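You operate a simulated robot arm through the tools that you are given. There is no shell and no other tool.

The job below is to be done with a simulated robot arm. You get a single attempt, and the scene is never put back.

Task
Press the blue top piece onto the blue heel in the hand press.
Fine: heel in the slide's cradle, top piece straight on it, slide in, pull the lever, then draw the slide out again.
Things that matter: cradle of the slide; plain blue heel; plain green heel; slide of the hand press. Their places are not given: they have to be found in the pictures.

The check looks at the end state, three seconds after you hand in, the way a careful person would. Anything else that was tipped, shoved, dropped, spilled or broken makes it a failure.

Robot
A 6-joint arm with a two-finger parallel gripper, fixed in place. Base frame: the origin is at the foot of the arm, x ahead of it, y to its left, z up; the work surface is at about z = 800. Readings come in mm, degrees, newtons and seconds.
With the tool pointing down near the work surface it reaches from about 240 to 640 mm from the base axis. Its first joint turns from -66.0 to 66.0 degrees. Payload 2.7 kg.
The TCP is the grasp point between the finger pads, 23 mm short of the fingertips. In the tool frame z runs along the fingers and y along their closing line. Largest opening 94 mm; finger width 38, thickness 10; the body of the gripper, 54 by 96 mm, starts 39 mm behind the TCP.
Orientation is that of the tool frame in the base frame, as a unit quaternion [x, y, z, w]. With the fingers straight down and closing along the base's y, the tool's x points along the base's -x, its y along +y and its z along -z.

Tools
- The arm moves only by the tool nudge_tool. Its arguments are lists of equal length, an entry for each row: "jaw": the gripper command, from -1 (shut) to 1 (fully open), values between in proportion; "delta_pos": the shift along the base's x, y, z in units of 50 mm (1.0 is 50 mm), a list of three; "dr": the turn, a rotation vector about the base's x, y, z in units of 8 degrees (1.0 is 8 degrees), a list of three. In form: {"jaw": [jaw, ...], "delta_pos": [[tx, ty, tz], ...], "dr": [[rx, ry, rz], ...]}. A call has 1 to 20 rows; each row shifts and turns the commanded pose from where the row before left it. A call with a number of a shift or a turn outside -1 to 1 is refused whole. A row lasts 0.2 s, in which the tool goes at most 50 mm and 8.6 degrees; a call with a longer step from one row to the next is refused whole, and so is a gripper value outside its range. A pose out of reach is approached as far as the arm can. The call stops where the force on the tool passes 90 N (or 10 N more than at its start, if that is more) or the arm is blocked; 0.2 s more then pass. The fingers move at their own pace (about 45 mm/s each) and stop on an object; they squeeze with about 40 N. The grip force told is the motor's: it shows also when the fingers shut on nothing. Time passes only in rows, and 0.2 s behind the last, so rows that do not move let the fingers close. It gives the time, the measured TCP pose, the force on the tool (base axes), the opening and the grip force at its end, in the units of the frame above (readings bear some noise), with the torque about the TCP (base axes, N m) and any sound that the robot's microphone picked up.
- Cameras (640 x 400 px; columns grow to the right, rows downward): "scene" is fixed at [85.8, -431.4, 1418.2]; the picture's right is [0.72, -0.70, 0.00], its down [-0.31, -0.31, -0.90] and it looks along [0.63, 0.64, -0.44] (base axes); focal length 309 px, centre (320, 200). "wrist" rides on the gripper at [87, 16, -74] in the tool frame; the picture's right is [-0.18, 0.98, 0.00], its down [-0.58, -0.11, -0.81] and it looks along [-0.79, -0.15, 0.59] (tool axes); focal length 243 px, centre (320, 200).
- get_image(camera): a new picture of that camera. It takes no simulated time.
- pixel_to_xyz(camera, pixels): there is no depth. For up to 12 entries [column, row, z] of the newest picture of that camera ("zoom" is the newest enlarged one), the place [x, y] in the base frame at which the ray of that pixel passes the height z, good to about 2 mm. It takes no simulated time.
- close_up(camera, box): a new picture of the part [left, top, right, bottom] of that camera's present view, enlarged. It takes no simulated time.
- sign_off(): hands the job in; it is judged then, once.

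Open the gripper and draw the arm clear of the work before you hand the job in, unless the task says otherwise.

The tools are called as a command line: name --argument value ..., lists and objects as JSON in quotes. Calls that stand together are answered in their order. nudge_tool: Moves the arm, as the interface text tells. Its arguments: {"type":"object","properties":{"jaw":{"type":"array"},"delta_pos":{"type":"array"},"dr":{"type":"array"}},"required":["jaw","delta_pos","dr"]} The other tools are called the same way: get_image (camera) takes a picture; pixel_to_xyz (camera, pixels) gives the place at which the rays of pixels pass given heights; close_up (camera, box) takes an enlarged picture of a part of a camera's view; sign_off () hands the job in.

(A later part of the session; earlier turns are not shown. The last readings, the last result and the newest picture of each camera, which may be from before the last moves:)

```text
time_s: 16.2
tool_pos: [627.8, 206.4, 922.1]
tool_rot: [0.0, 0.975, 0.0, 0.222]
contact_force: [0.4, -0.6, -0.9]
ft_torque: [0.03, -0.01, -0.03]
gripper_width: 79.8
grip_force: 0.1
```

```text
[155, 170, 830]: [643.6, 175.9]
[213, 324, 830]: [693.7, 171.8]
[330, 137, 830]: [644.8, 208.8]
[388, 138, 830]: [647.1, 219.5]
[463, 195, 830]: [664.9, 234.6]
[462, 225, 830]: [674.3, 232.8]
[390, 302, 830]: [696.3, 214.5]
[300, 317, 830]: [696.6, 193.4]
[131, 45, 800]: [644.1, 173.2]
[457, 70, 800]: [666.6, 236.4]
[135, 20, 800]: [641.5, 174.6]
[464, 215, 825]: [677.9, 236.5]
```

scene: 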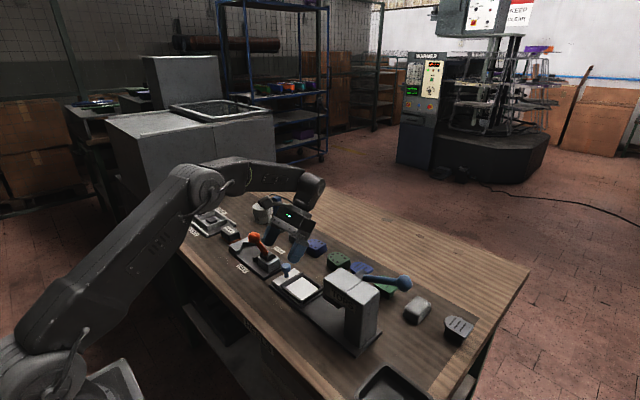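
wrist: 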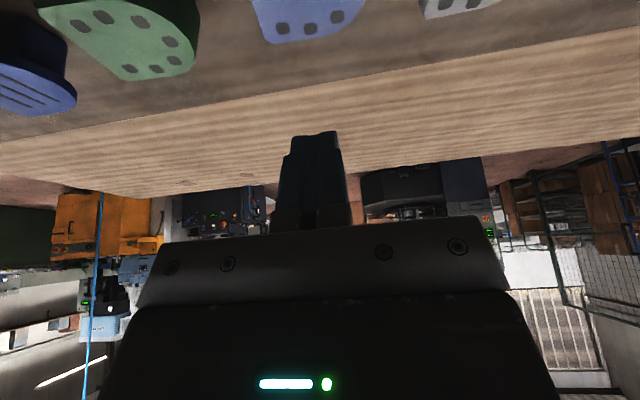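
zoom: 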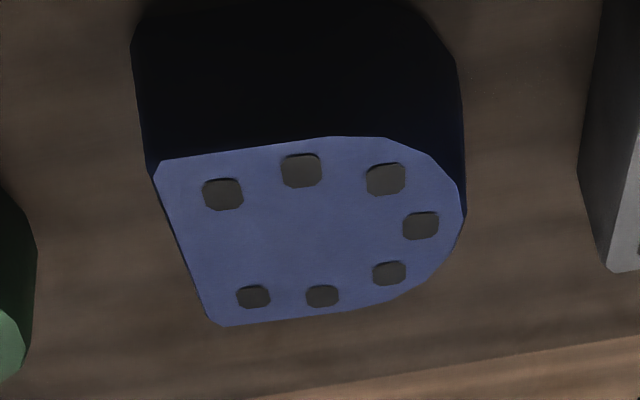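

Heel corners (643.6,175.9) and (693.7,171.8): yaw ≈−4.5°, centre ≈(671,204). I match yaw, move over it, and narrow the opening to ~74 mm, stopping at z≈870 first.

nudge_tool --jaw '[0.574, 0.574, 0.574, 0.574]' --delta_pos '[[0.39, -0.03, -0.5], [0.39, -0.03, -0.5], [0, 0, 0], [0, 0, 0]]' --dr '[[0, 0, -0.28], [0, 0, -0.28], [0, 0, 0], [0, 0, 0]]'

get_image --camera "wrist"

close_up --camera "scene" --box '[270, 200, 366, 260]'

```text
time_s: 17.2
tool_pos: [667.9, 203.7, 873.6]
tool_rot: [0.038, 0.974, -0.009, 0.222]
contact_force: [0.0, 0.2, 0.8]
ft_torque: [-0.01, -0.01, -0.03]
gripper_width: 73.8
grip_force: 0.0
```

```text
taken
```

wrist: 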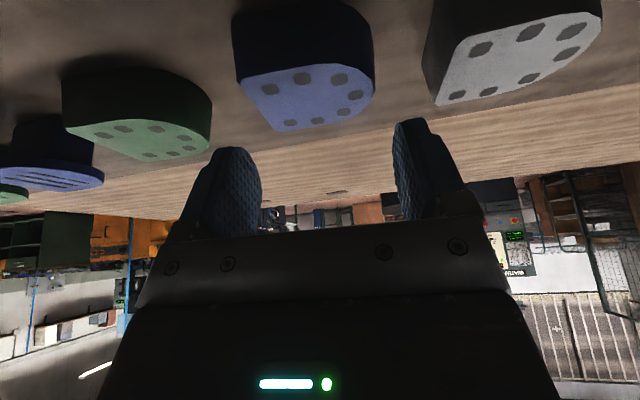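

```text
6.67 times, centred on (318, 230) of scene
```

zoom: 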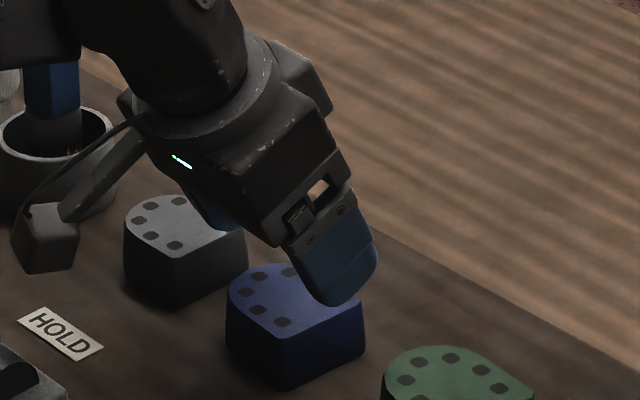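

Aligned; I descend to z≈833, with the force guard active.

nudge_tool --jaw '[0.574, 0.574, 0.574, 0.574, 0.574]' --delta_pos '[[0, 0, -0.3], [0, 0, -0.25], [0, 0, -0.15], [0, 0, -0.1], [0, 0, 0]]' --dr '[[0, 0, 0], [0, 0, 0], [0, 0, 0], [0, 0, 0], [0, 0, 0]]'

get_image --camera "wrist"

close_up --camera "scene" --box '[270, 200, 366, 260]'

```text
time_s: 18.4
tool_pos: [668.4, 203.4, 834.6]
tool_rot: [0.038, 0.974, -0.009, 0.223]
contact_force: [0.6, 0.4, 0.6]
ft_torque: [0.01, 0.01, 0.01]
gripper_width: 73.8
grip_force: 0.0
```

```text
taken
```

wrist: 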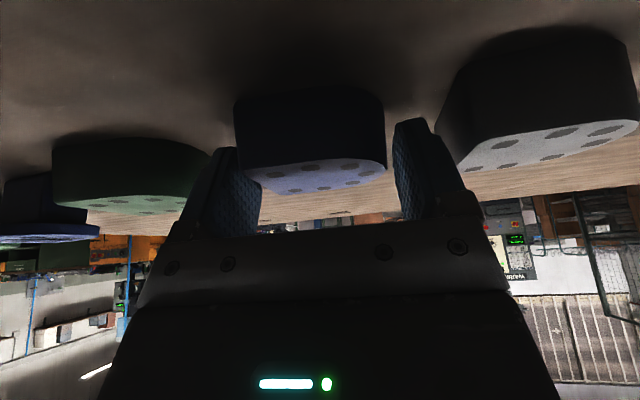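

```text
6.67 times, centred on (318, 230) of scene
```

zoom: 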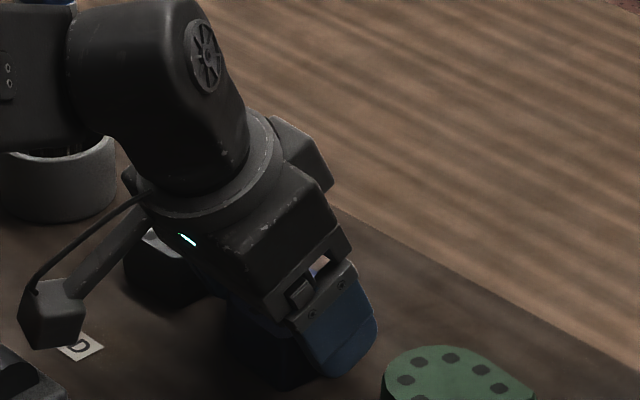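

I lower 3 mm more for a deeper grip, then close the jaws.

nudge_tool --jaw '[0.574, 0.574, -1, -1, -1, -1, -1]' --delta_pos '[[0, 0, -0.06], [0, 0, 0], [0, 0, 0], [0, 0, 0], [0, 0, 0], [0, 0, 0], [0, 0, 0]]' --dr '[[0, 0, 0], [0, 0, 0], [0, 0, 0], [0, 0, 0], [0, 0, 0], [0, 0, 0], [0, 0, 0]]'

get_image --camera "wrist"

close_up --camera "scene" --box '[270, 200, 366, 260]'

```text
time_s: 20.0
tool_pos: [667.5, 203.4, 829.1]
tool_rot: [0.038, 0.974, -0.008, 0.222]
contact_force: [0.7, 0.0, 0.0]
ft_torque: [0.01, 0.03, 0.01]
gripper_width: 64.2
grip_force: 40.1
```

```text
taken
```

wrist: 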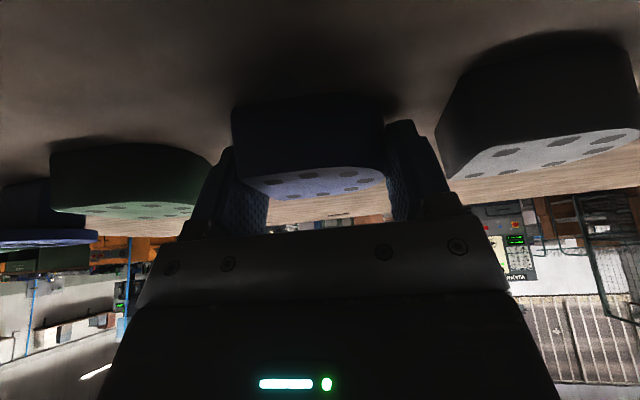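

```text
6.67 times, centred on (318, 230) of scene
```

zoom: 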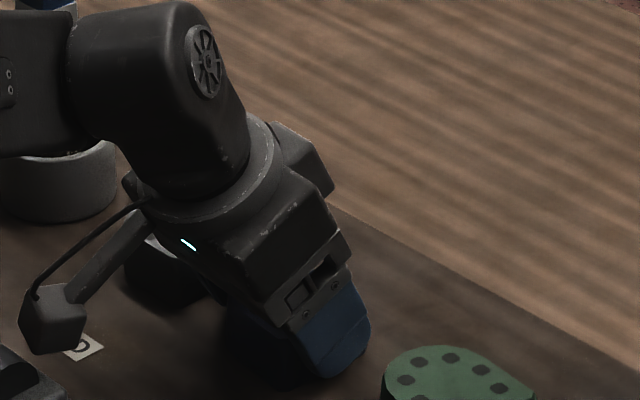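

Grip at 64.2 mm, 40 N. I lift only 10 mm first and check that the heel comes along.

nudge_tool --jaw '[-1, -1, -1, -1]' --delta_pos '[[0, 0, 0.05], [0, 0, 0.05], [0, 0, 0.1], [0, 0, 0]]' --dr '[[0, 0, 0], [0, 0, 0], [0, 0, 0], [0, 0, 0]]'

get_image --camera "wrist"

```text
time_s: 21.0
tool_pos: [667.9, 204.4, 840.5]
tool_rot: [0.039, 0.974, -0.009, 0.222]
contact_force: [0.2, -0.1, -0.5]
ft_torque: [0.0, -0.01, 0.01]
gripper_width: 64.2
grip_force: 40.5
```

```text
taken
```

wrist: 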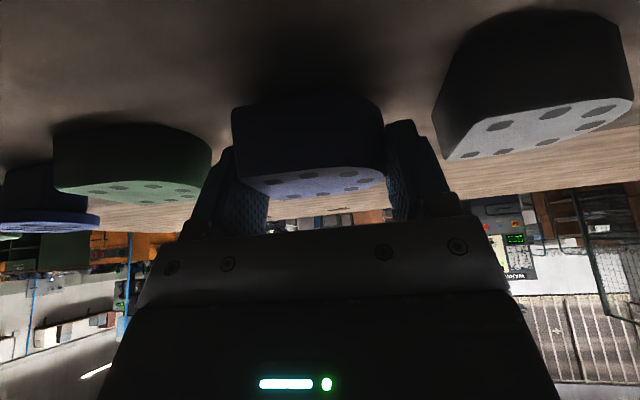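

The heel is coming along, unchanged in the image. I lift to z≈905 and carry it to a free spot between slide and row, around (602,75), removing the yaw on the way; there I will set it down and regrasp with a vertical tool so the fingers clear the cradle bars.

nudge_tool --jaw '[-1, -1, -1, -1, -1, -1, -1, -1, -1, -1]' --delta_pos '[[0, 0, 0.25], [0, 0, 0.35], [0, 0, 0.4], [0, 0, 0.3], [-0.27, -0.515, 0], [-0.28, -0.515, 0], [-0.28, -0.515, 0], [-0.28, -0.515, 0], [-0.28, -0.515, 0], [0, 0, 0]]' --dr '[[0, 0, 0], [0, 0, 0], [0, 0, 0], [0, 0, 0], [0, 0, 0.112], [0, 0, 0.112], [0, 0, 0.112], [0, 0, 0.112], [0, 0, 0.112], [0, 0, 0]]'

get_image --camera "wrist"

close_up --camera "scene" --box '[250, 180, 410, 280]'

```text
time_s: 23.2
tool_pos: [598.5, 74.7, 907.1]
tool_rot: [0.0, 0.975, 0.0, 0.223]
contact_force: [-0.1, -0.1, -1.8]
ft_torque: [-0.02, 0.0, 0.03]
gripper_width: 64.4
grip_force: 40.0
```

```text
taken
```

wrist: 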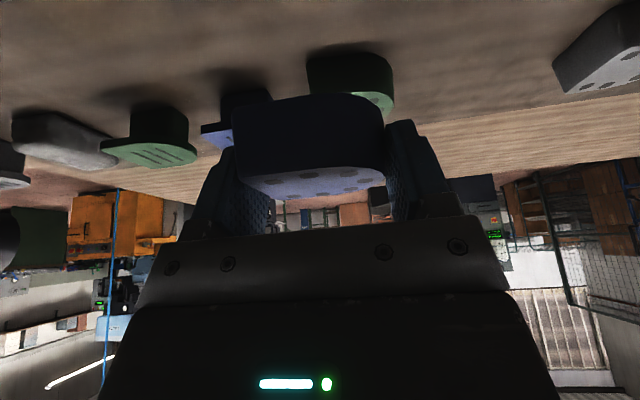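

```text
4.00 times, centred on (330, 230) of scene
```

zoom: 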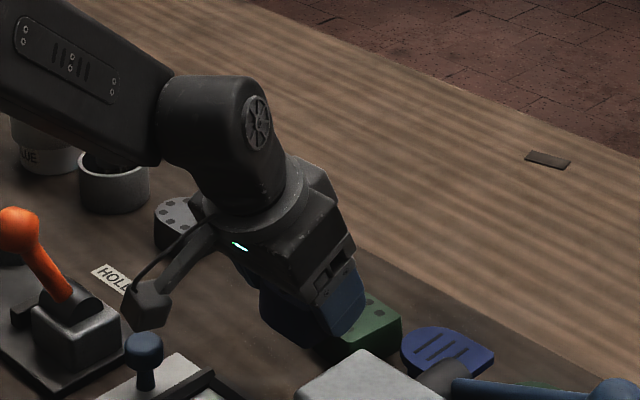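

The heel is held steady at (598.5,74.7,907). I lower by 74.5 mm, back to the same grasp height above the bench, to set it down.

nudge_tool --jaw '[-1, -1, -1, -1, -1, -1, -1]' --delta_pos '[[0, 0, -0.4], [0, 0, -0.4], [0, 0, -0.35], [0, 0, -0.2], [0, 0, -0.1], [0, 0, -0.04], [0, 0, 0]]' --dr '[[0, 0, 0], [0, 0, 0], [0, 0, 0], [0, 0, 0], [0, 0, 0], [0, 0, 0], [0, 0, 0]]'

close_up --camera "scene" --box '[250, 190, 410, 290]'

get_image --camera "wrist"

```text
time_s: 24.8
tool_pos: [597.9, 74.7, 829.7]
tool_rot: [0.0, 0.975, 0.0, 0.222]
contact_force: [0.4, 0.4, -0.7]
ft_torque: [0.01, -0.02, -0.01]
gripper_width: 64.0
grip_force: 40.0
```

```text
4.00 times, centred on (330, 240) of scene
```

zoom: 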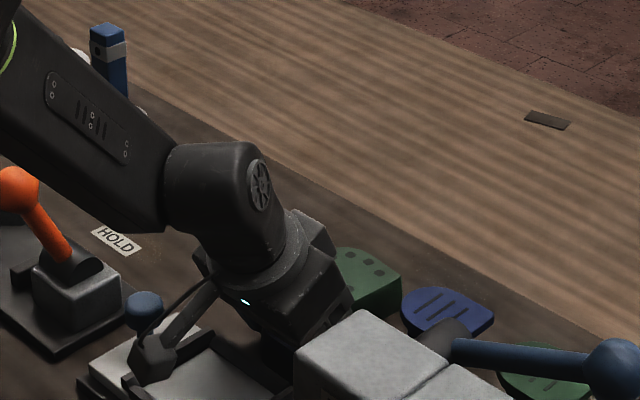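

```text
taken
```

wrist: 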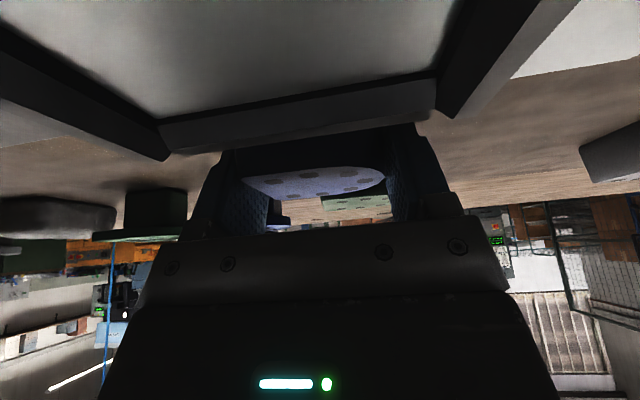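

The heel is at the table (z 829.7, no unusual force). I open to ~80 mm and rise straight up.

nudge_tool --jaw '[0.7, 0.7, 0.7, 0.7, 0.7, 0.7, 0.7]' --delta_pos '[[0, 0, 0], [0, 0, 0], [0, 0, 0], [0, 0, 0.3], [0, 0, 0.5], [0, 0, 0.8], [0, 0, 0]]' --dr '[[0, 0, 0], [0, 0, 0], [0, 0, 0], [0, 0, 0], [0, 0, 0], [0, 0, 0], [0, 0, 0]]'

get_image --camera "wrist"

close_up --camera "scene" --box '[250, 190, 410, 290]'

```text
time_s: 26.4
tool_pos: [597.3, 75.0, 909.2]
tool_rot: [0.001, 0.975, 0.0, 0.222]
contact_force: [0.3, -0.3, 0.5]
ft_torque: [-0.01, 0.01, 0.0]
gripper_width: 79.8
grip_force: 0.1
```

```text
taken
```

wrist: 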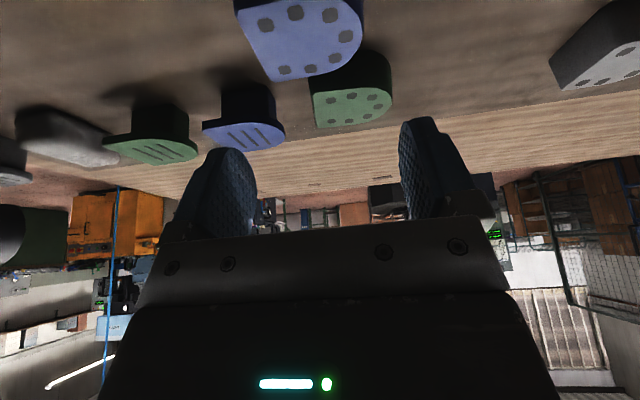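

```text
4.00 times, centred on (330, 240) of scene
```

zoom: 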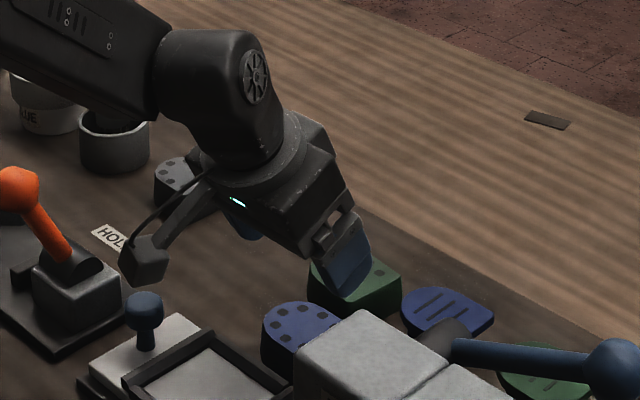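

The heel stands staged upright. I turn the tool vertical in place (+25.6° about y) and look at it.

nudge_tool --jaw '[0.7, 0.7, 0.7, 0.7, 0.7]' --delta_pos '[[0, 0, 0], [0, 0, 0], [0, 0, 0], [0, 0, 0], [0, 0, 0]]' --dr '[[0, 0.8, 0], [0, 0.8, 0], [0, 0.8, 0], [0, 0.81, 0], [0, 0, 0]]'

close_up --camera "wrist" --box '[200, 20, 424, 160]'

```text
time_s: 27.6
tool_pos: [597.9, 74.5, 910.0]
tool_rot: [0.0, 1.0, 0.0, 0.0]
contact_force: [0.6, 0.5, 0.0]
ft_torque: [-0.01, -0.02, 0.01]
gripper_width: 79.8
grip_force: 0.1
```

```text
2.86 times, centred on (312, 90) of wrist
```

zoom: 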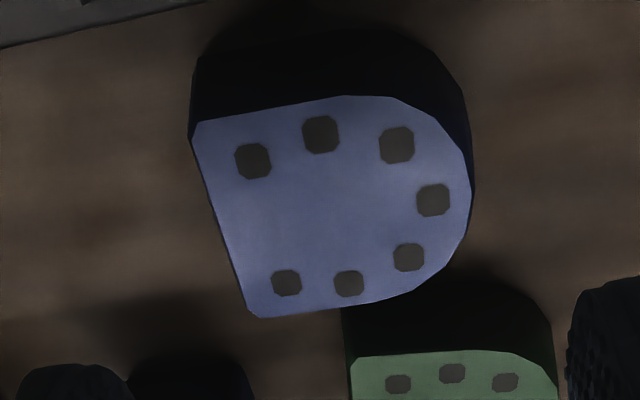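

I query the staged heel's outline (corners (193,125), (250,316), tip (472,190)) at z=830.

pixel_to_xyz --camera "zoom" --pixels '[[193, 125, 830], [250, 317, 830], [345, 96, 830], [390, 97, 830], [472, 185, 830], [468, 225, 830], [400, 290, 830], [330, 307, 830], [200, 60, 800], [470, 130, 800]]'

```text
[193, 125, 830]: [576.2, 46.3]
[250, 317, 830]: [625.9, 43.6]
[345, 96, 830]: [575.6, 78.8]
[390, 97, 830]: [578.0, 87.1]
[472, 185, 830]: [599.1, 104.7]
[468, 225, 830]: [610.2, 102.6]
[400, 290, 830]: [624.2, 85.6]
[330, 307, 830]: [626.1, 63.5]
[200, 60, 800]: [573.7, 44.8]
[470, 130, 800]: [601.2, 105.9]
```

Staged heel: x 576–626, y 45–105, centre (601,75). I descend vertically to z≈836 (fingertips 13 mm above the bench, so they will clear the cradle bars) and close.

nudge_tool --jaw '[0.7, 0.7, 0.7, 0.7, 0.7, -1, -1, -1, -1, -1]' --delta_pos '[[0.06, 0.01, -0.4], [0, 0, -0.4], [0, 0, -0.4], [0, 0, -0.27], [0, 0, 0], [0, 0, 0], [0, 0, 0], [0, 0, 0], [0, 0, 0], [0, 0, 0]]' --dr '[[0, 0, 0], [0, 0, 0], [0, 0, 0], [0, 0, 0], [0, 0, 0], [0, 0, 0], [0, 0, 0], [0, 0, 0], [0, 0, 0], [0, 0, 0]]'

get_image --camera "wrist"

close_up --camera "scene" --box '[250, 190, 410, 290]'

```text
time_s: 29.8
tool_pos: [601.5, 74.2, 836.5]
tool_rot: [0.001, 1.0, 0.001, 0.001]
contact_force: [0.0, -0.8, -0.2]
ft_torque: [0.02, -0.03, -0.03]
gripper_width: 63.1
grip_force: 40.4
```

```text
taken
```

wrist: 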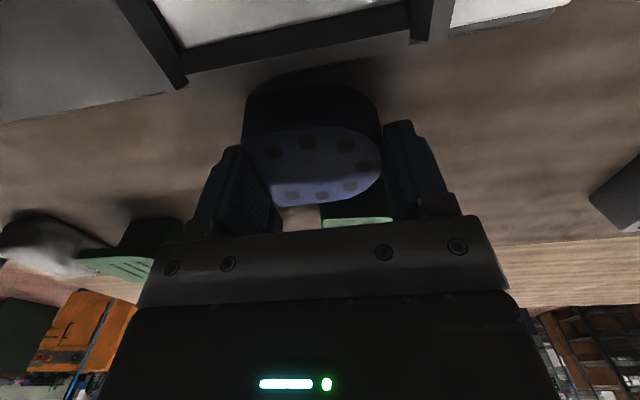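

```text
4.00 times, centred on (330, 240) of scene
```

zoom: 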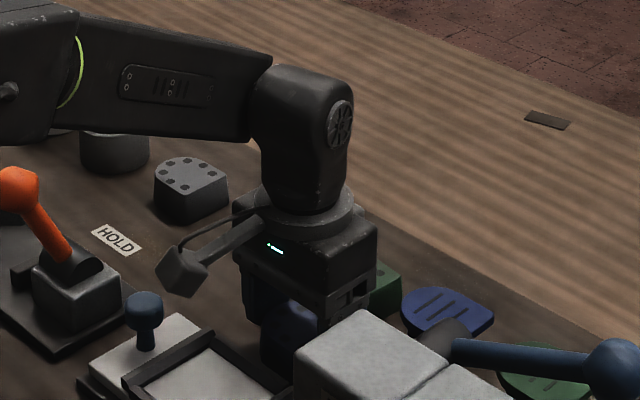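

Gripped at 63.1 mm with 40 N, vertical. I lift 10 mm first and check the heel follows.

nudge_tool --jaw '[-1, -1, -1, -1]' --delta_pos '[[0, 0, 0.05], [0, 0, 0.05], [0, 0, 0.1], [0, 0, 0]]' --dr '[[0, 0, 0], [0, 0, 0], [0, 0, 0], [0, 0, 0]]'

get_image --camera "wrist"

```text
time_s: 30.8
tool_pos: [599.9, 74.5, 847.5]
tool_rot: [0.0, 1.0, 0.0, 0.0]
contact_force: [0.3, 0.6, -0.5]
ft_torque: [-0.01, 0.02, -0.01]
gripper_width: 62.9
grip_force: 39.7
```

```text
taken
```

wrist: 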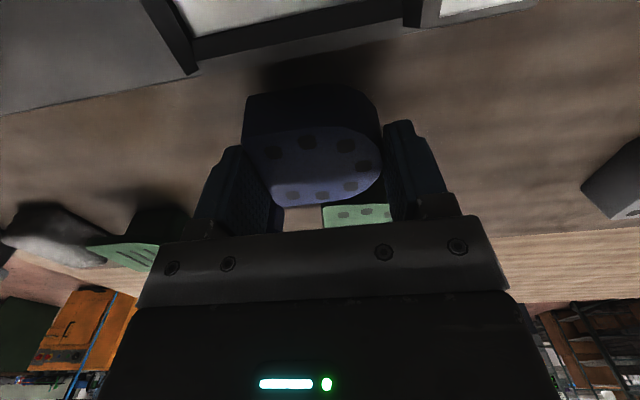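

The heel follows. I raise to z≈907 and move to above the cradle centre (510.4, 75).

nudge_tool --jaw '[-1, -1, -1, -1, -1, -1, -1, -1]' --delta_pos '[[0, 0, 0.4], [0, 0, 0.4], [0, 0, 0.4], [-0.45, 0, 0], [-0.45, 0, 0], [-0.45, 0, 0], [-0.45, 0.0, 0], [0, 0, 0]]' --dr '[[0, 0, 0], [0, 0, 0], [0, 0, 0], [0, 0, 0], [0, 0, 0], [0, 0, 0], [0, 0, 0], [0, 0, 0]]'

get_image --camera "wrist"

close_up --camera "scene" --box '[230, 220, 390, 320]'

```text
time_s: 32.6
tool_pos: [510.8, 72.9, 908.0]
tool_rot: [0.001, 1.0, 0.0, 0.0]
contact_force: [0.4, 0.1, -1.3]
ft_torque: [0.02, -0.01, 0.01]
gripper_width: 62.9
grip_force: 40.2
```

```text
taken
```

wrist: 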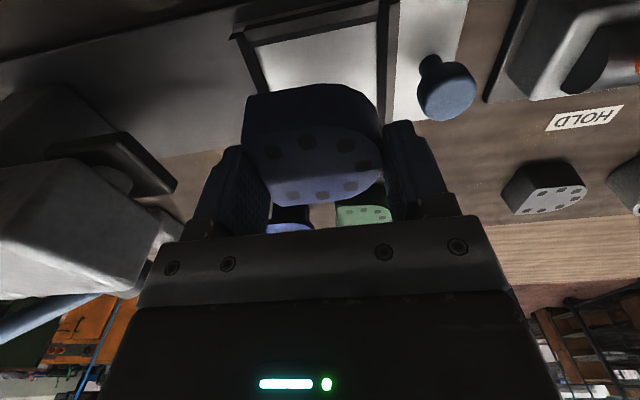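

```text
4.00 times, centred on (310, 270) of scene
```

zoom: 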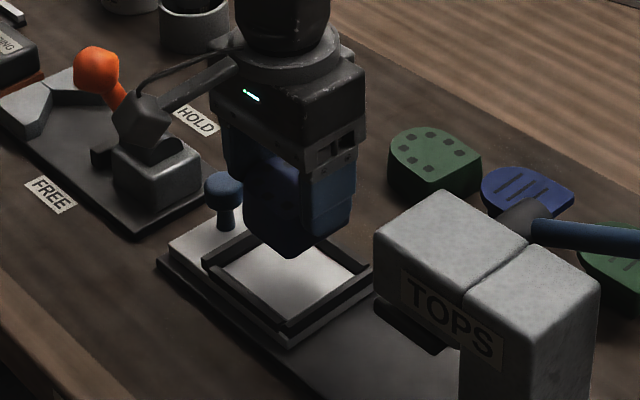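

The heel hangs over the cradle. I check the cradle's near corners in this view (wrist (254,48) and (378,18)) at floor height 824 for alignment.

close_up --camera "wrist" --box '[220, 0, 412, 120]'

```text
3.33 times, centred on (316, 60) of wrist
```

zoom: 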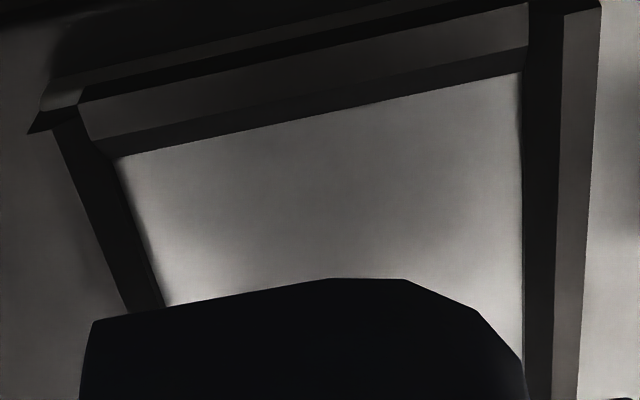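

pixel_to_xyz --camera "zoom" --pixels '[[118, 158, 824], [522, 73, 824], [165, 305, 824], [522, 355, 824], [92, 322, 872], [330, 279, 872], [525, 362, 872]]'

```text
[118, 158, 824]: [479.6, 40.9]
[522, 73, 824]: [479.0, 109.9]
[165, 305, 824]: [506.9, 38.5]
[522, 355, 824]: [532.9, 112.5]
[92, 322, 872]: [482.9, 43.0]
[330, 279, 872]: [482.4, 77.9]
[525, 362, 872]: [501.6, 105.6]
```

Heel bottom spans x≈482.6–535.6, y≈43–106 against floor x 479.3–541, y 40–111; I shift +1 mm x, +0.7 mm y and lower 40 mm.

nudge_tool --jaw '[-1, -1, -1, -1, -1, -1]' --delta_pos '[[0.02, 0.014, 0], [0, 0, -0.3], [0, 0, -0.25], [0, 0, -0.15], [0, 0, -0.1], [0, 0, 0]]' --dr '[[0, 0, 0], [0, 0, 0], [0, 0, 0], [0, 0, 0], [0, 0, 0], [0, 0, 0]]'

get_image --camera "wrist"

close_up --camera "scene" --box '[260, 235, 356, 295]'

```text
time_s: 34.0
tool_pos: [511.7, 76.0, 867.0]
tool_rot: [0.0, 1.0, 0.0, 0.002]
contact_force: [-0.3, -0.2, -1.0]
ft_torque: [0.0, 0.02, -0.02]
gripper_width: 62.9
grip_force: 39.9
```

```text
taken
```

wrist: 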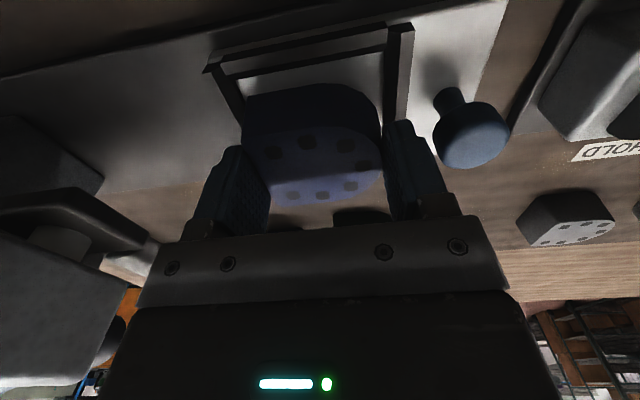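

```text
6.67 times, centred on (308, 265) of scene
```

zoom: 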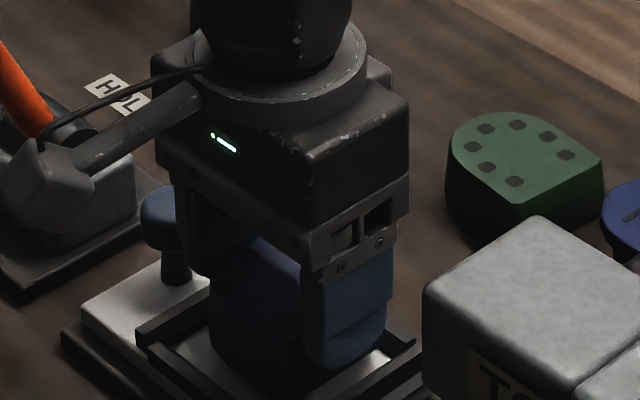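

The heel is just entering the cradle (bottom ≈830). I lower 5 mm more in small steps, watching the force.

nudge_tool --jaw '[-1, -1, -1, -1]' --delta_pos '[[0, 0, -0.04], [0, 0, -0.03], [0, 0, -0.03], [0, 0, 0]]' --dr '[[0, 0, 0], [0, 0, 0], [0, 0, 0], [0, 0, 0]]'

```text
time_s: 35.0
tool_pos: [512.0, 74.9, 862.7]
tool_rot: [-0.001, 1.0, 0.0, 0.0]
contact_force: [0.6, 0.1, -0.6]
ft_torque: [-0.01, 0.04, -0.01]
gripper_width: 62.8
grip_force: 40.1
```

No contact yet at z≈862. I continue in 1 mm steps.

nudge_tool --jaw '[-1, -1, -1]' --delta_pos '[[0, 0, -0.02], [0, 0, -0.02], [0, 0, 0]]' --dr '[[0, 0, 0], [0, 0, 0], [0, 0, 0]]'

close_up --camera "wrist" --box '[190, 0, 430, 150]'

```text
time_s: 35.8
tool_pos: [511.9, 74.6, 859.8]
tool_rot: [0.0, 1.0, 0.0, 0.0]
contact_force: [0.3, -0.1, -1.8]
ft_torque: [0.02, -0.03, 0.04]
gripper_width: 63.0
grip_force: 40.0
```

```text
2.67 times, centred on (310, 75) of wrist
```

zoom: 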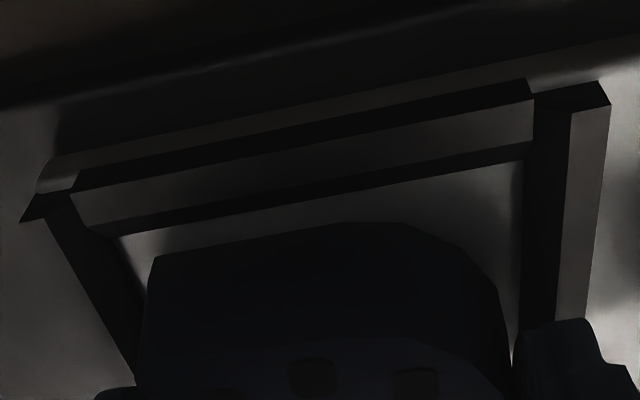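

Still no contact; I continue in 1 mm steps.

nudge_tool --jaw '[-1, -1, -1]' --delta_pos '[[0, 0, -0.02], [0, 0, 0], [0, 0, 0]]' --dr '[[0, 0, 0], [0, 0, 0], [0, 0, 0]]'

nudge_tool --jaw '[-1, -1, -1]' --delta_pos '[[0, 0, -0.02], [0, 0, 0], [0, 0, 0]]' --dr '[[0, 0, 0], [0, 0, 0], [0, 0, 0]]'

```text
time_s: 36.6
tool_pos: [512.9, 74.6, 859.4]
tool_rot: [0.0, 1.0, -0.001, 0.002]
contact_force: [0.1, -0.2, 0.1]
ft_torque: [0.01, -0.04, 0.01]
gripper_width: 62.4
grip_force: 40.0
```

```text
time_s: 37.4
tool_pos: [511.3, 75.8, 858.3]
tool_rot: [0.0, 1.0, -0.001, 0.001]
contact_force: [0.5, 0.6, 12.2]
ft_torque: [0.09, 0.24, 0.0]
gripper_width: 63.1
grip_force: 39.9
```

Contact: 12 N upward, so the heel rests on the cradle floor. I release with a partial opening (~76 mm, staying clear of the knob) and rise.

nudge_tool --jaw '[0.6, 0.6, 0.6, 0.6, 0.6, 0.6, 0.6, 0.6]' --delta_pos '[[0, 0, 0.02], [0, 0, 0], [0, 0, 0], [0, 0, 0.2], [0, 0, 0.4], [0, 0, 0.5], [0, 0, 0.5], [0, 0, 0]]' --dr '[[0, 0, 0], [0, 0, 0], [0, 0, 0], [0, 0, 0], [0, 0, 0], [0, 0, 0], [0, 0, 0], [0, 0, 0]]'

get_image --camera "wrist"

close_up --camera "scene" --box '[260, 235, 356, 295]'

```text
time_s: 39.2
tool_pos: [512.3, 76.2, 938.3]
tool_rot: [0.0, 1.0, 0.0, 0.0]
contact_force: [0.9, 0.1, -0.3]
ft_torque: [-0.01, 0.01, 0.03]
gripper_width: 75.2
grip_force: 0.1
```

```text
taken
```

wrist: 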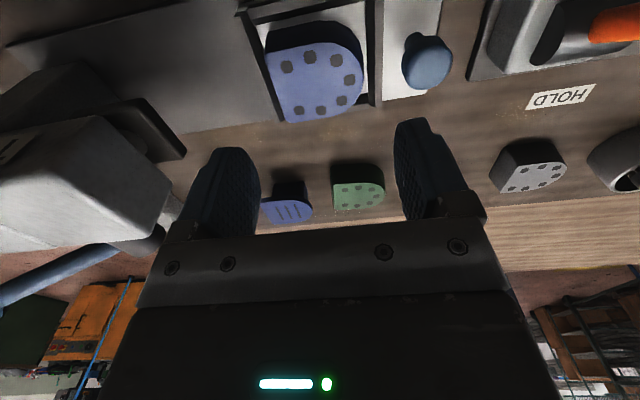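

```text
6.67 times, centred on (308, 265) of scene
```

zoom: 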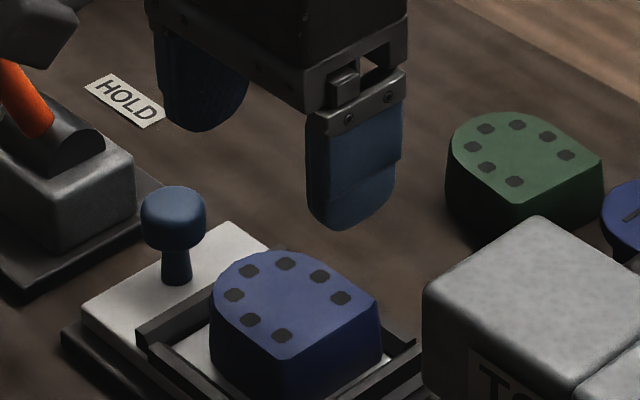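

The blue heel stands in the cradle. I measure its top outline (top z≈852) to know where the top piece must go.

close_up --camera "wrist" --box '[220, 0, 412, 120]'

close_up --camera "scene" --box '[276, 255, 340, 295]'

```text
3.33 times, centred on (316, 60) of wrist
```

zoom: 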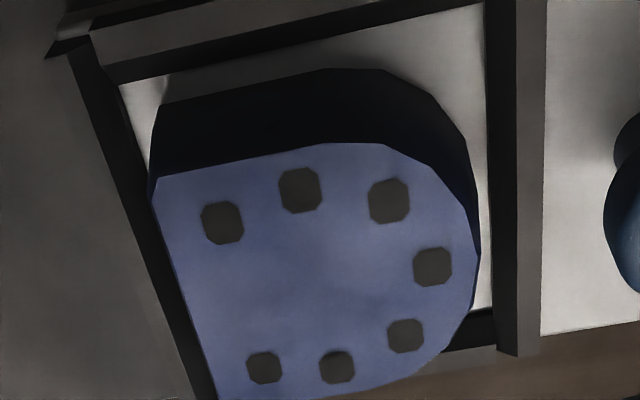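

```text
10.00 times, centred on (308, 275) of scene
```

zoom: 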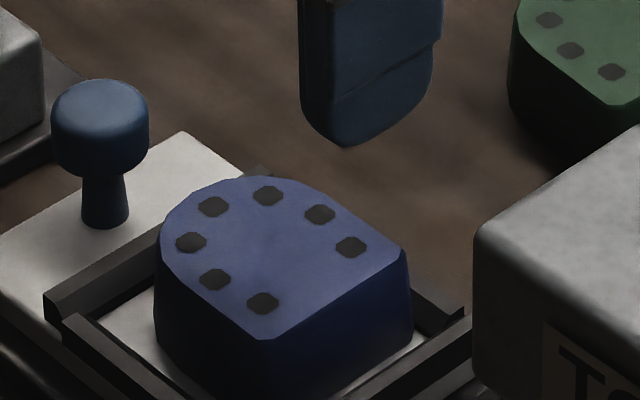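

I query the top outline from both pictures at z=852.

pixel_to_xyz --camera "wrist" --pixels '[[266.5, 53.4, 852], [285.1, 119.4, 852], [319, 42.9, 852], [335.5, 43.8, 852], [362, 72, 852], [361, 84, 852], [340, 115.3, 852], [267, 32, 823], [302, 118.5, 852]]'

pixel_to_xyz --camera "zoom" --pixels '[[263, 340, 852], [403, 247, 852], [161, 238, 852], [185, 195, 852], [260, 178, 852], [330, 195, 852]]'

```text
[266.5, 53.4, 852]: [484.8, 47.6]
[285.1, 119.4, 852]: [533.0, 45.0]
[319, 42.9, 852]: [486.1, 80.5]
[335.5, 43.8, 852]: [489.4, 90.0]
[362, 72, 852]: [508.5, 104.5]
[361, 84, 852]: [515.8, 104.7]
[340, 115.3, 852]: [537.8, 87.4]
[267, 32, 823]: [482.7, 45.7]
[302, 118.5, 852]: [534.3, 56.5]
```

```text
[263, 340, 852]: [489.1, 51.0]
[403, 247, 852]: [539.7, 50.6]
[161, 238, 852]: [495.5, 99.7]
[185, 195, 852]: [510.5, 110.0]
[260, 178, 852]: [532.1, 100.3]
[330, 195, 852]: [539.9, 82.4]
```

The heel top is centred ≈(511.5,75.5) at z≈854. Next I go to view the blue top piece near (680,3), first rising and moving at a safe height.

nudge_tool --jaw '[0.7, 0.7, 0.7, 0.7, 0.7, 0.7]' --delta_pos '[[0, 0, 0.8], [0.5, -0.3, 0.2], [0.5, -0.3, 0], [0.45, -0.35, -0.2], [0.35, -0.35, -0.2], [0, 0, 0]]' --dr '[[0, 0, 0], [0, 0, 0], [0, 0, 0], [0, 0, 0], [0, 0, 0], [0, 0, 0]]'

get_image --camera "wrist"

get_image --camera "scene"

```text
time_s: 40.6
tool_pos: [604.5, 12.7, 967.4]
tool_rot: [0.001, 1.0, 0.0, -0.001]
contact_force: [-0.1, -0.9, 0.7]
ft_torque: [0.0, 0.02, 0.02]
gripper_width: 80.0
grip_force: 0.0
```

```text
taken
```

wrist: 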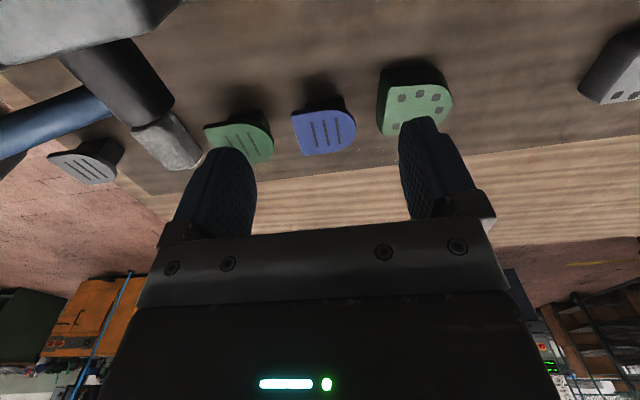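

```text
taken
```

scene: 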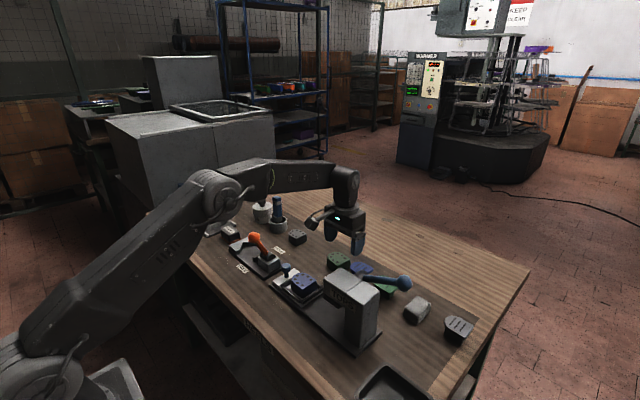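

I enlarge the blue top piece at wrist (323,130).

close_up --camera "wrist" --box '[270, 70, 398, 150]'

close_up --camera "scene" --box '[330, 250, 394, 290]'

```text
5.00 times, centred on (334, 110) of wrist
```

zoom: 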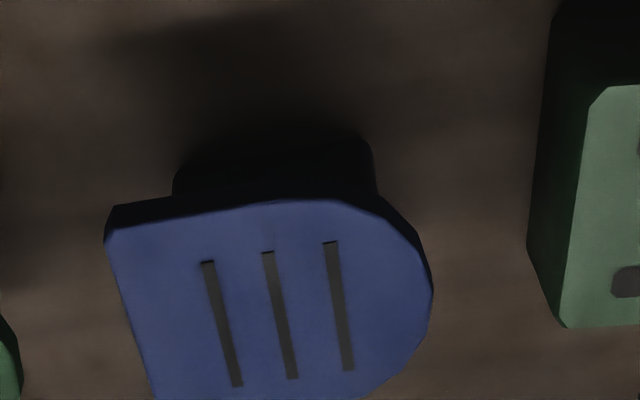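

```text
10.00 times, centred on (362, 270) of scene
```

zoom: 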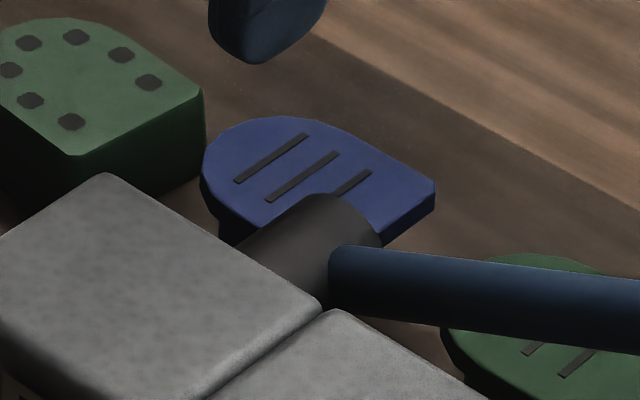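

I take a slightly lower crop to see the whole plate, then query the outline and the stand.

close_up --camera "wrist" --box '[270, 85, 398, 165]'

```text
5.00 times, centred on (334, 125) of wrist
```

zoom: 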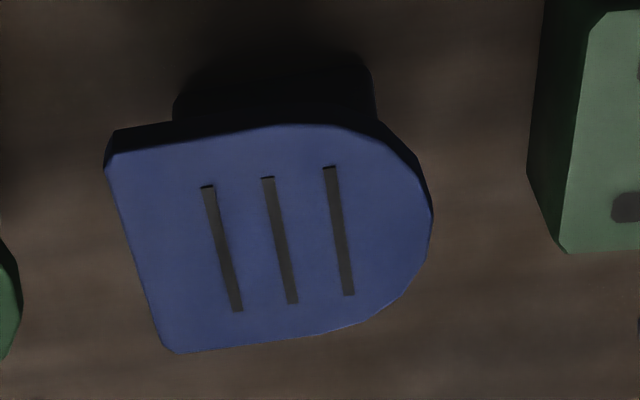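

pixel_to_xyz --camera "zoom" --pixels '[[108, 160, 838], [170, 352, 838], [290, 125, 838], [340, 130, 838], [432, 210, 838], [430, 240, 838], [370, 318, 838], [270, 338, 838], [174, 95, 800], [370, 70, 800], [112, 130, 830], [375, 95, 815]]'

pixel_to_xyz --camera "scene" --pixels '[[373.4, 268.2, 838], [350.2, 267, 838], [352.5, 263.5, 838], [359.5, 261.8, 838], [364, 263.5, 838], [373.4, 271.5, 830]]'

```text
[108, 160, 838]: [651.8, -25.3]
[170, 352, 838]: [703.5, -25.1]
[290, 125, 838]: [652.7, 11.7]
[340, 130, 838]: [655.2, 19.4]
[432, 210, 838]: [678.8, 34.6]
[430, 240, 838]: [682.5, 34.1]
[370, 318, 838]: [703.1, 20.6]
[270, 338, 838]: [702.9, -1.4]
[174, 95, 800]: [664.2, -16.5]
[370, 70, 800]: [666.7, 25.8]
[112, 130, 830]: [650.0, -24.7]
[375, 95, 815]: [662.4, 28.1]
```

```text
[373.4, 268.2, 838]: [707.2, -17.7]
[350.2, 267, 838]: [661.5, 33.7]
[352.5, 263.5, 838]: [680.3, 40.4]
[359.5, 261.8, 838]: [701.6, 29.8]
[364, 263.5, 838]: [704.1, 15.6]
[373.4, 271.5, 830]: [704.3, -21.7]
```

The plate triangulates to top z≈845, x 647–697, y −23 to 34, on a narrower stand. I need its height accurately for a fingertip grasp, so I move lower and nearer for a side-on view.

nudge_tool --jaw '[0.7, 0.7, 0.7, 0.7]' --delta_pos '[[-0.3, -0.1, -0.8], [-0.1, -0.05, -0.7], [0, 0, -0.3], [0, 0, 0]]' --dr '[[0, 0, 0], [0, 0, 0], [0, 0, 0], [0, 0, 0]]'

get_image --camera "wrist"

close_up --camera "wrist" --box '[240, 110, 400, 210]'

```text
time_s: 41.6
tool_pos: [581.5, 3.4, 877.1]
tool_rot: [-0.001, 1.0, 0.0, 0.001]
contact_force: [-0.3, -0.1, -0.4]
ft_torque: [-0.02, 0.01, -0.02]
gripper_width: 80.2
grip_force: 0.0
```

```text
taken
```

wrist: 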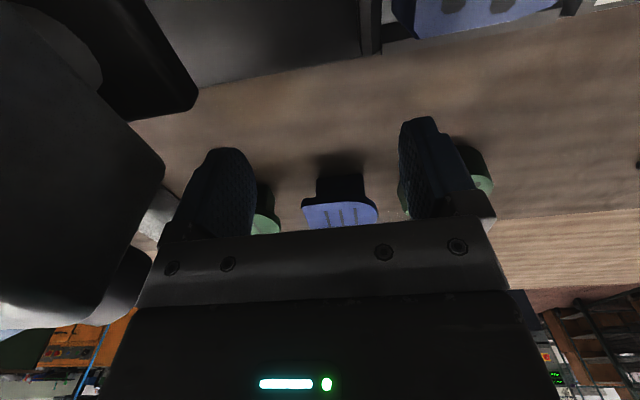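

```text
4.00 times, centred on (320, 160) of wrist
```

zoom: 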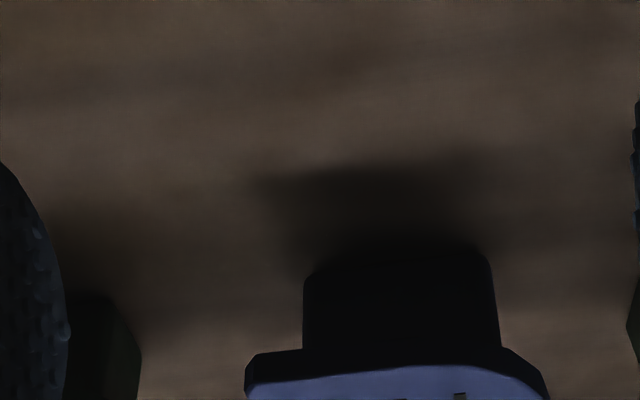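

close_up --camera "wrist" --box '[284, 170, 396, 240]'

```text
5.71 times, centred on (340, 205) of wrist
```

zoom: 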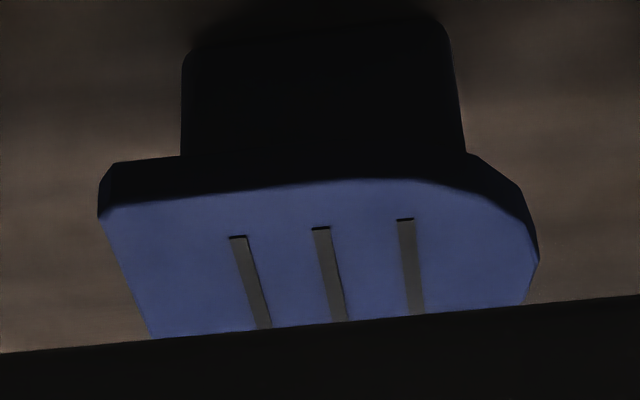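

I query the near edge of the plate (top edge and bottom edge) and stand base at several heights to solve for z.

pixel_to_xyz --camera "zoom" --pixels '[[103, 211, 840], [103, 211, 845], [103, 211, 850], [115, 164, 830], [115, 164, 835], [115, 164, 840], [300, 184, 840], [300, 184, 845], [537, 255, 840], [537, 255, 845], [185, 55, 800], [445, 30, 800]]'

```text
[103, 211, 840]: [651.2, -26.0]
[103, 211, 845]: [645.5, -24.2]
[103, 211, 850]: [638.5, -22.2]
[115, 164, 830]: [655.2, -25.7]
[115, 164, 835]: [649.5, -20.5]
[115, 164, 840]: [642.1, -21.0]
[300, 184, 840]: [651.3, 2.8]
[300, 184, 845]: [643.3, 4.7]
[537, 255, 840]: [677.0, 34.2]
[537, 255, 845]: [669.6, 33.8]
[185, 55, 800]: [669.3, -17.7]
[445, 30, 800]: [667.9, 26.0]
```

Plate top is ≈842±2 by sight; I will find it by a gentle touch with closed fingertips over the stand. I raise, tilt 14° outward, close the jaws and move above the plate centre.

nudge_tool --jaw '[-1, -1, -1, -1, -1, -1, -1]' --delta_pos '[[0, 0, 0.5], [0.45, 0.01, 0], [0.5, 0.01, 0], [0.5, 0.01, 0], [0.5, 0, 0], [0, 0, -0.4], [0, 0, 0]]' --dr '[[0, -0.875, 0], [0, -0.875, 0], [0, 0, 0], [0, 0, 0], [0, 0, 0], [0, 0, 0], [0, 0, 0]]'

get_image --camera "wrist"

close_up --camera "scene" --box '[310, 225, 406, 285]'

```text
time_s: 43.2
tool_pos: [678.7, 3.0, 883.3]
tool_rot: [0.0, 0.993, 0.0, 0.122]
contact_force: [-0.3, -0.8, -0.8]
ft_torque: [0.0, 0.0, 0.01]
gripper_width: 0.2
grip_force: 40.2
```

```text
taken
```

wrist: 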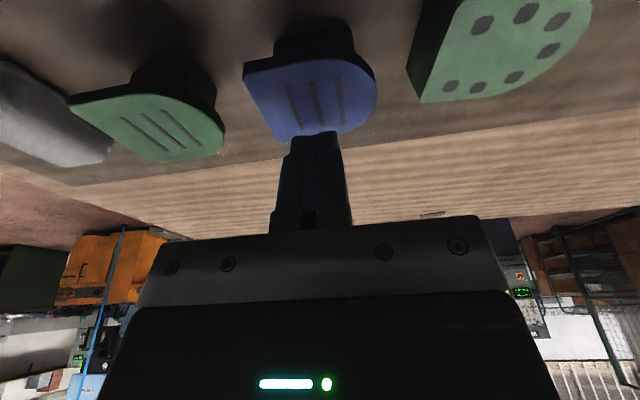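

```text
6.67 times, centred on (358, 255) of scene
```

zoom: 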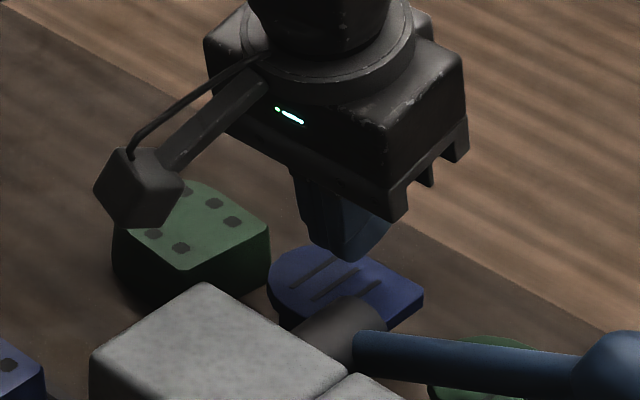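

Above the plate at (678.7,3,883). I take a quick measurement of the plate outline from here before touching.

close_up --camera "wrist" --box '[220, 0, 412, 150]'

```text
2.67 times, centred on (316, 75) of wrist
```

zoom: 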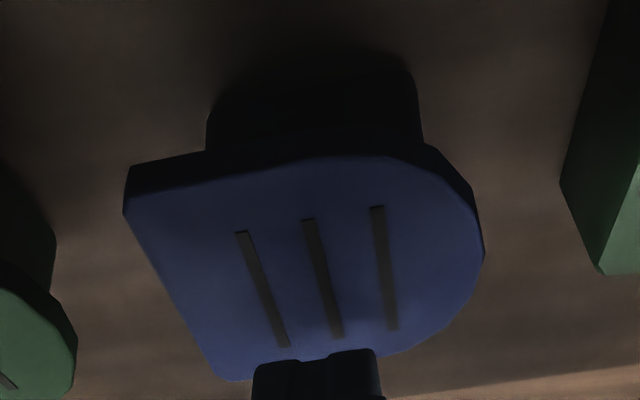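

pixel_to_xyz --camera "zoom" --pixels '[[128, 212, 842], [226, 380, 842], [330, 158, 842], [390, 158, 842], [484, 250, 842], [478, 285, 842], [420, 342, 842], [128, 168, 834], [207, 120, 800], [415, 80, 800], [205, 110, 800]]'

```text
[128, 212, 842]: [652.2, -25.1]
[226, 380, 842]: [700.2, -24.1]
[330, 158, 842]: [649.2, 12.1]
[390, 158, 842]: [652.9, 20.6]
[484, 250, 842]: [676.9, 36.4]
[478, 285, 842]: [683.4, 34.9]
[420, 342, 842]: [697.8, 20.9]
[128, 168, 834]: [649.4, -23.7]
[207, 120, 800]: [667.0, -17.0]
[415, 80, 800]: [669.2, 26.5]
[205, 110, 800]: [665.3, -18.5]
```

Plate: x≈650–700, y≈−24.6 to 36. I lower 12 mm, then approach in 1 mm steps to touch its top.

nudge_tool --jaw '[-1, -1, -1]' --delta_pos '[[0, 0.02, -0.12], [0, 0, -0.12], [0, 0, 0]]' --dr '[[0, 0, 0], [0, 0, 0], [0, 0, 0]]'

nudge_tool --jaw '[-1, -1]' --delta_pos '[[0, 0, -0.02], [0, 0, 0]]' --dr '[[0, 0, 0], [0, 0, 0]]'

nudge_tool --jaw '[-1, -1]' --delta_pos '[[0, 0, -0.02], [0, 0, 0]]' --dr '[[0, 0, 0], [0, 0, 0]]'

```text
time_s: 44.0
tool_pos: [677.6, 4.2, 871.9]
tool_rot: [0.0, 0.993, 0.0, 0.122]
contact_force: [-0.3, 0.7, 0.6]
ft_torque: [-0.04, 0.02, 0.0]
gripper_width: 0.0
grip_force: 40.1
```

```text
time_s: 44.6
tool_pos: [679.2, 5.4, 869.9]
tool_rot: [0.0, 0.992, 0.0, 0.123]
contact_force: [0.3, -0.4, 0.4]
ft_torque: [-0.01, 0.01, 0.0]
gripper_width: 0.0
grip_force: 39.9
```

```text
time_s: 45.2
tool_pos: [680.0, 5.5, 868.2]
tool_rot: [0.0, 0.992, 0.0, 0.122]
contact_force: [0.5, 0.5, 0.2]
ft_torque: [0.02, 0.03, 0.0]
gripper_width: 0.2
grip_force: 39.8
```

No contact yet at z≈868.5. I continue in 1 mm steps.

nudge_tool --jaw '[-1, -1]' --delta_pos '[[0, 0, -0.02], [0, 0, 0]]' --dr '[[0, 0, 0], [0, 0, 0]]'

nudge_tool --jaw '[-1, -1]' --delta_pos '[[0, 0, -0.02], [0, 0, 0]]' --dr '[[0, 0, 0], [0, 0, 0]]'

close_up --camera "wrist" --box '[220, 50, 412, 170]'

```text
time_s: 45.8
tool_pos: [679.2, 5.3, 867.9]
tool_rot: [-0.001, 0.992, 0.0, 0.123]
contact_force: [-0.1, -0.7, 1.0]
ft_torque: [-0.04, 0.0, 0.05]
gripper_width: 0.2
grip_force: 39.9
```

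```text
time_s: 46.4
tool_pos: [679.4, 5.2, 868.4]
tool_rot: [-0.001, 0.992, 0.0, 0.123]
contact_force: [-1.7, 1.0, 5.4]
ft_torque: [-0.03, 0.12, -0.02]
gripper_width: 0.0
grip_force: 40.2
```

```text
3.33 times, centred on (316, 110) of wrist
```

zoom: 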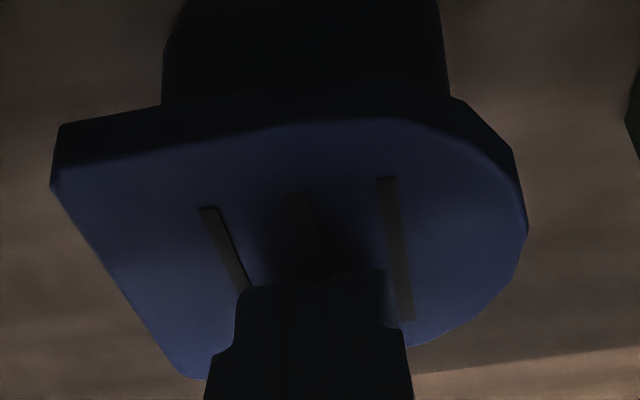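

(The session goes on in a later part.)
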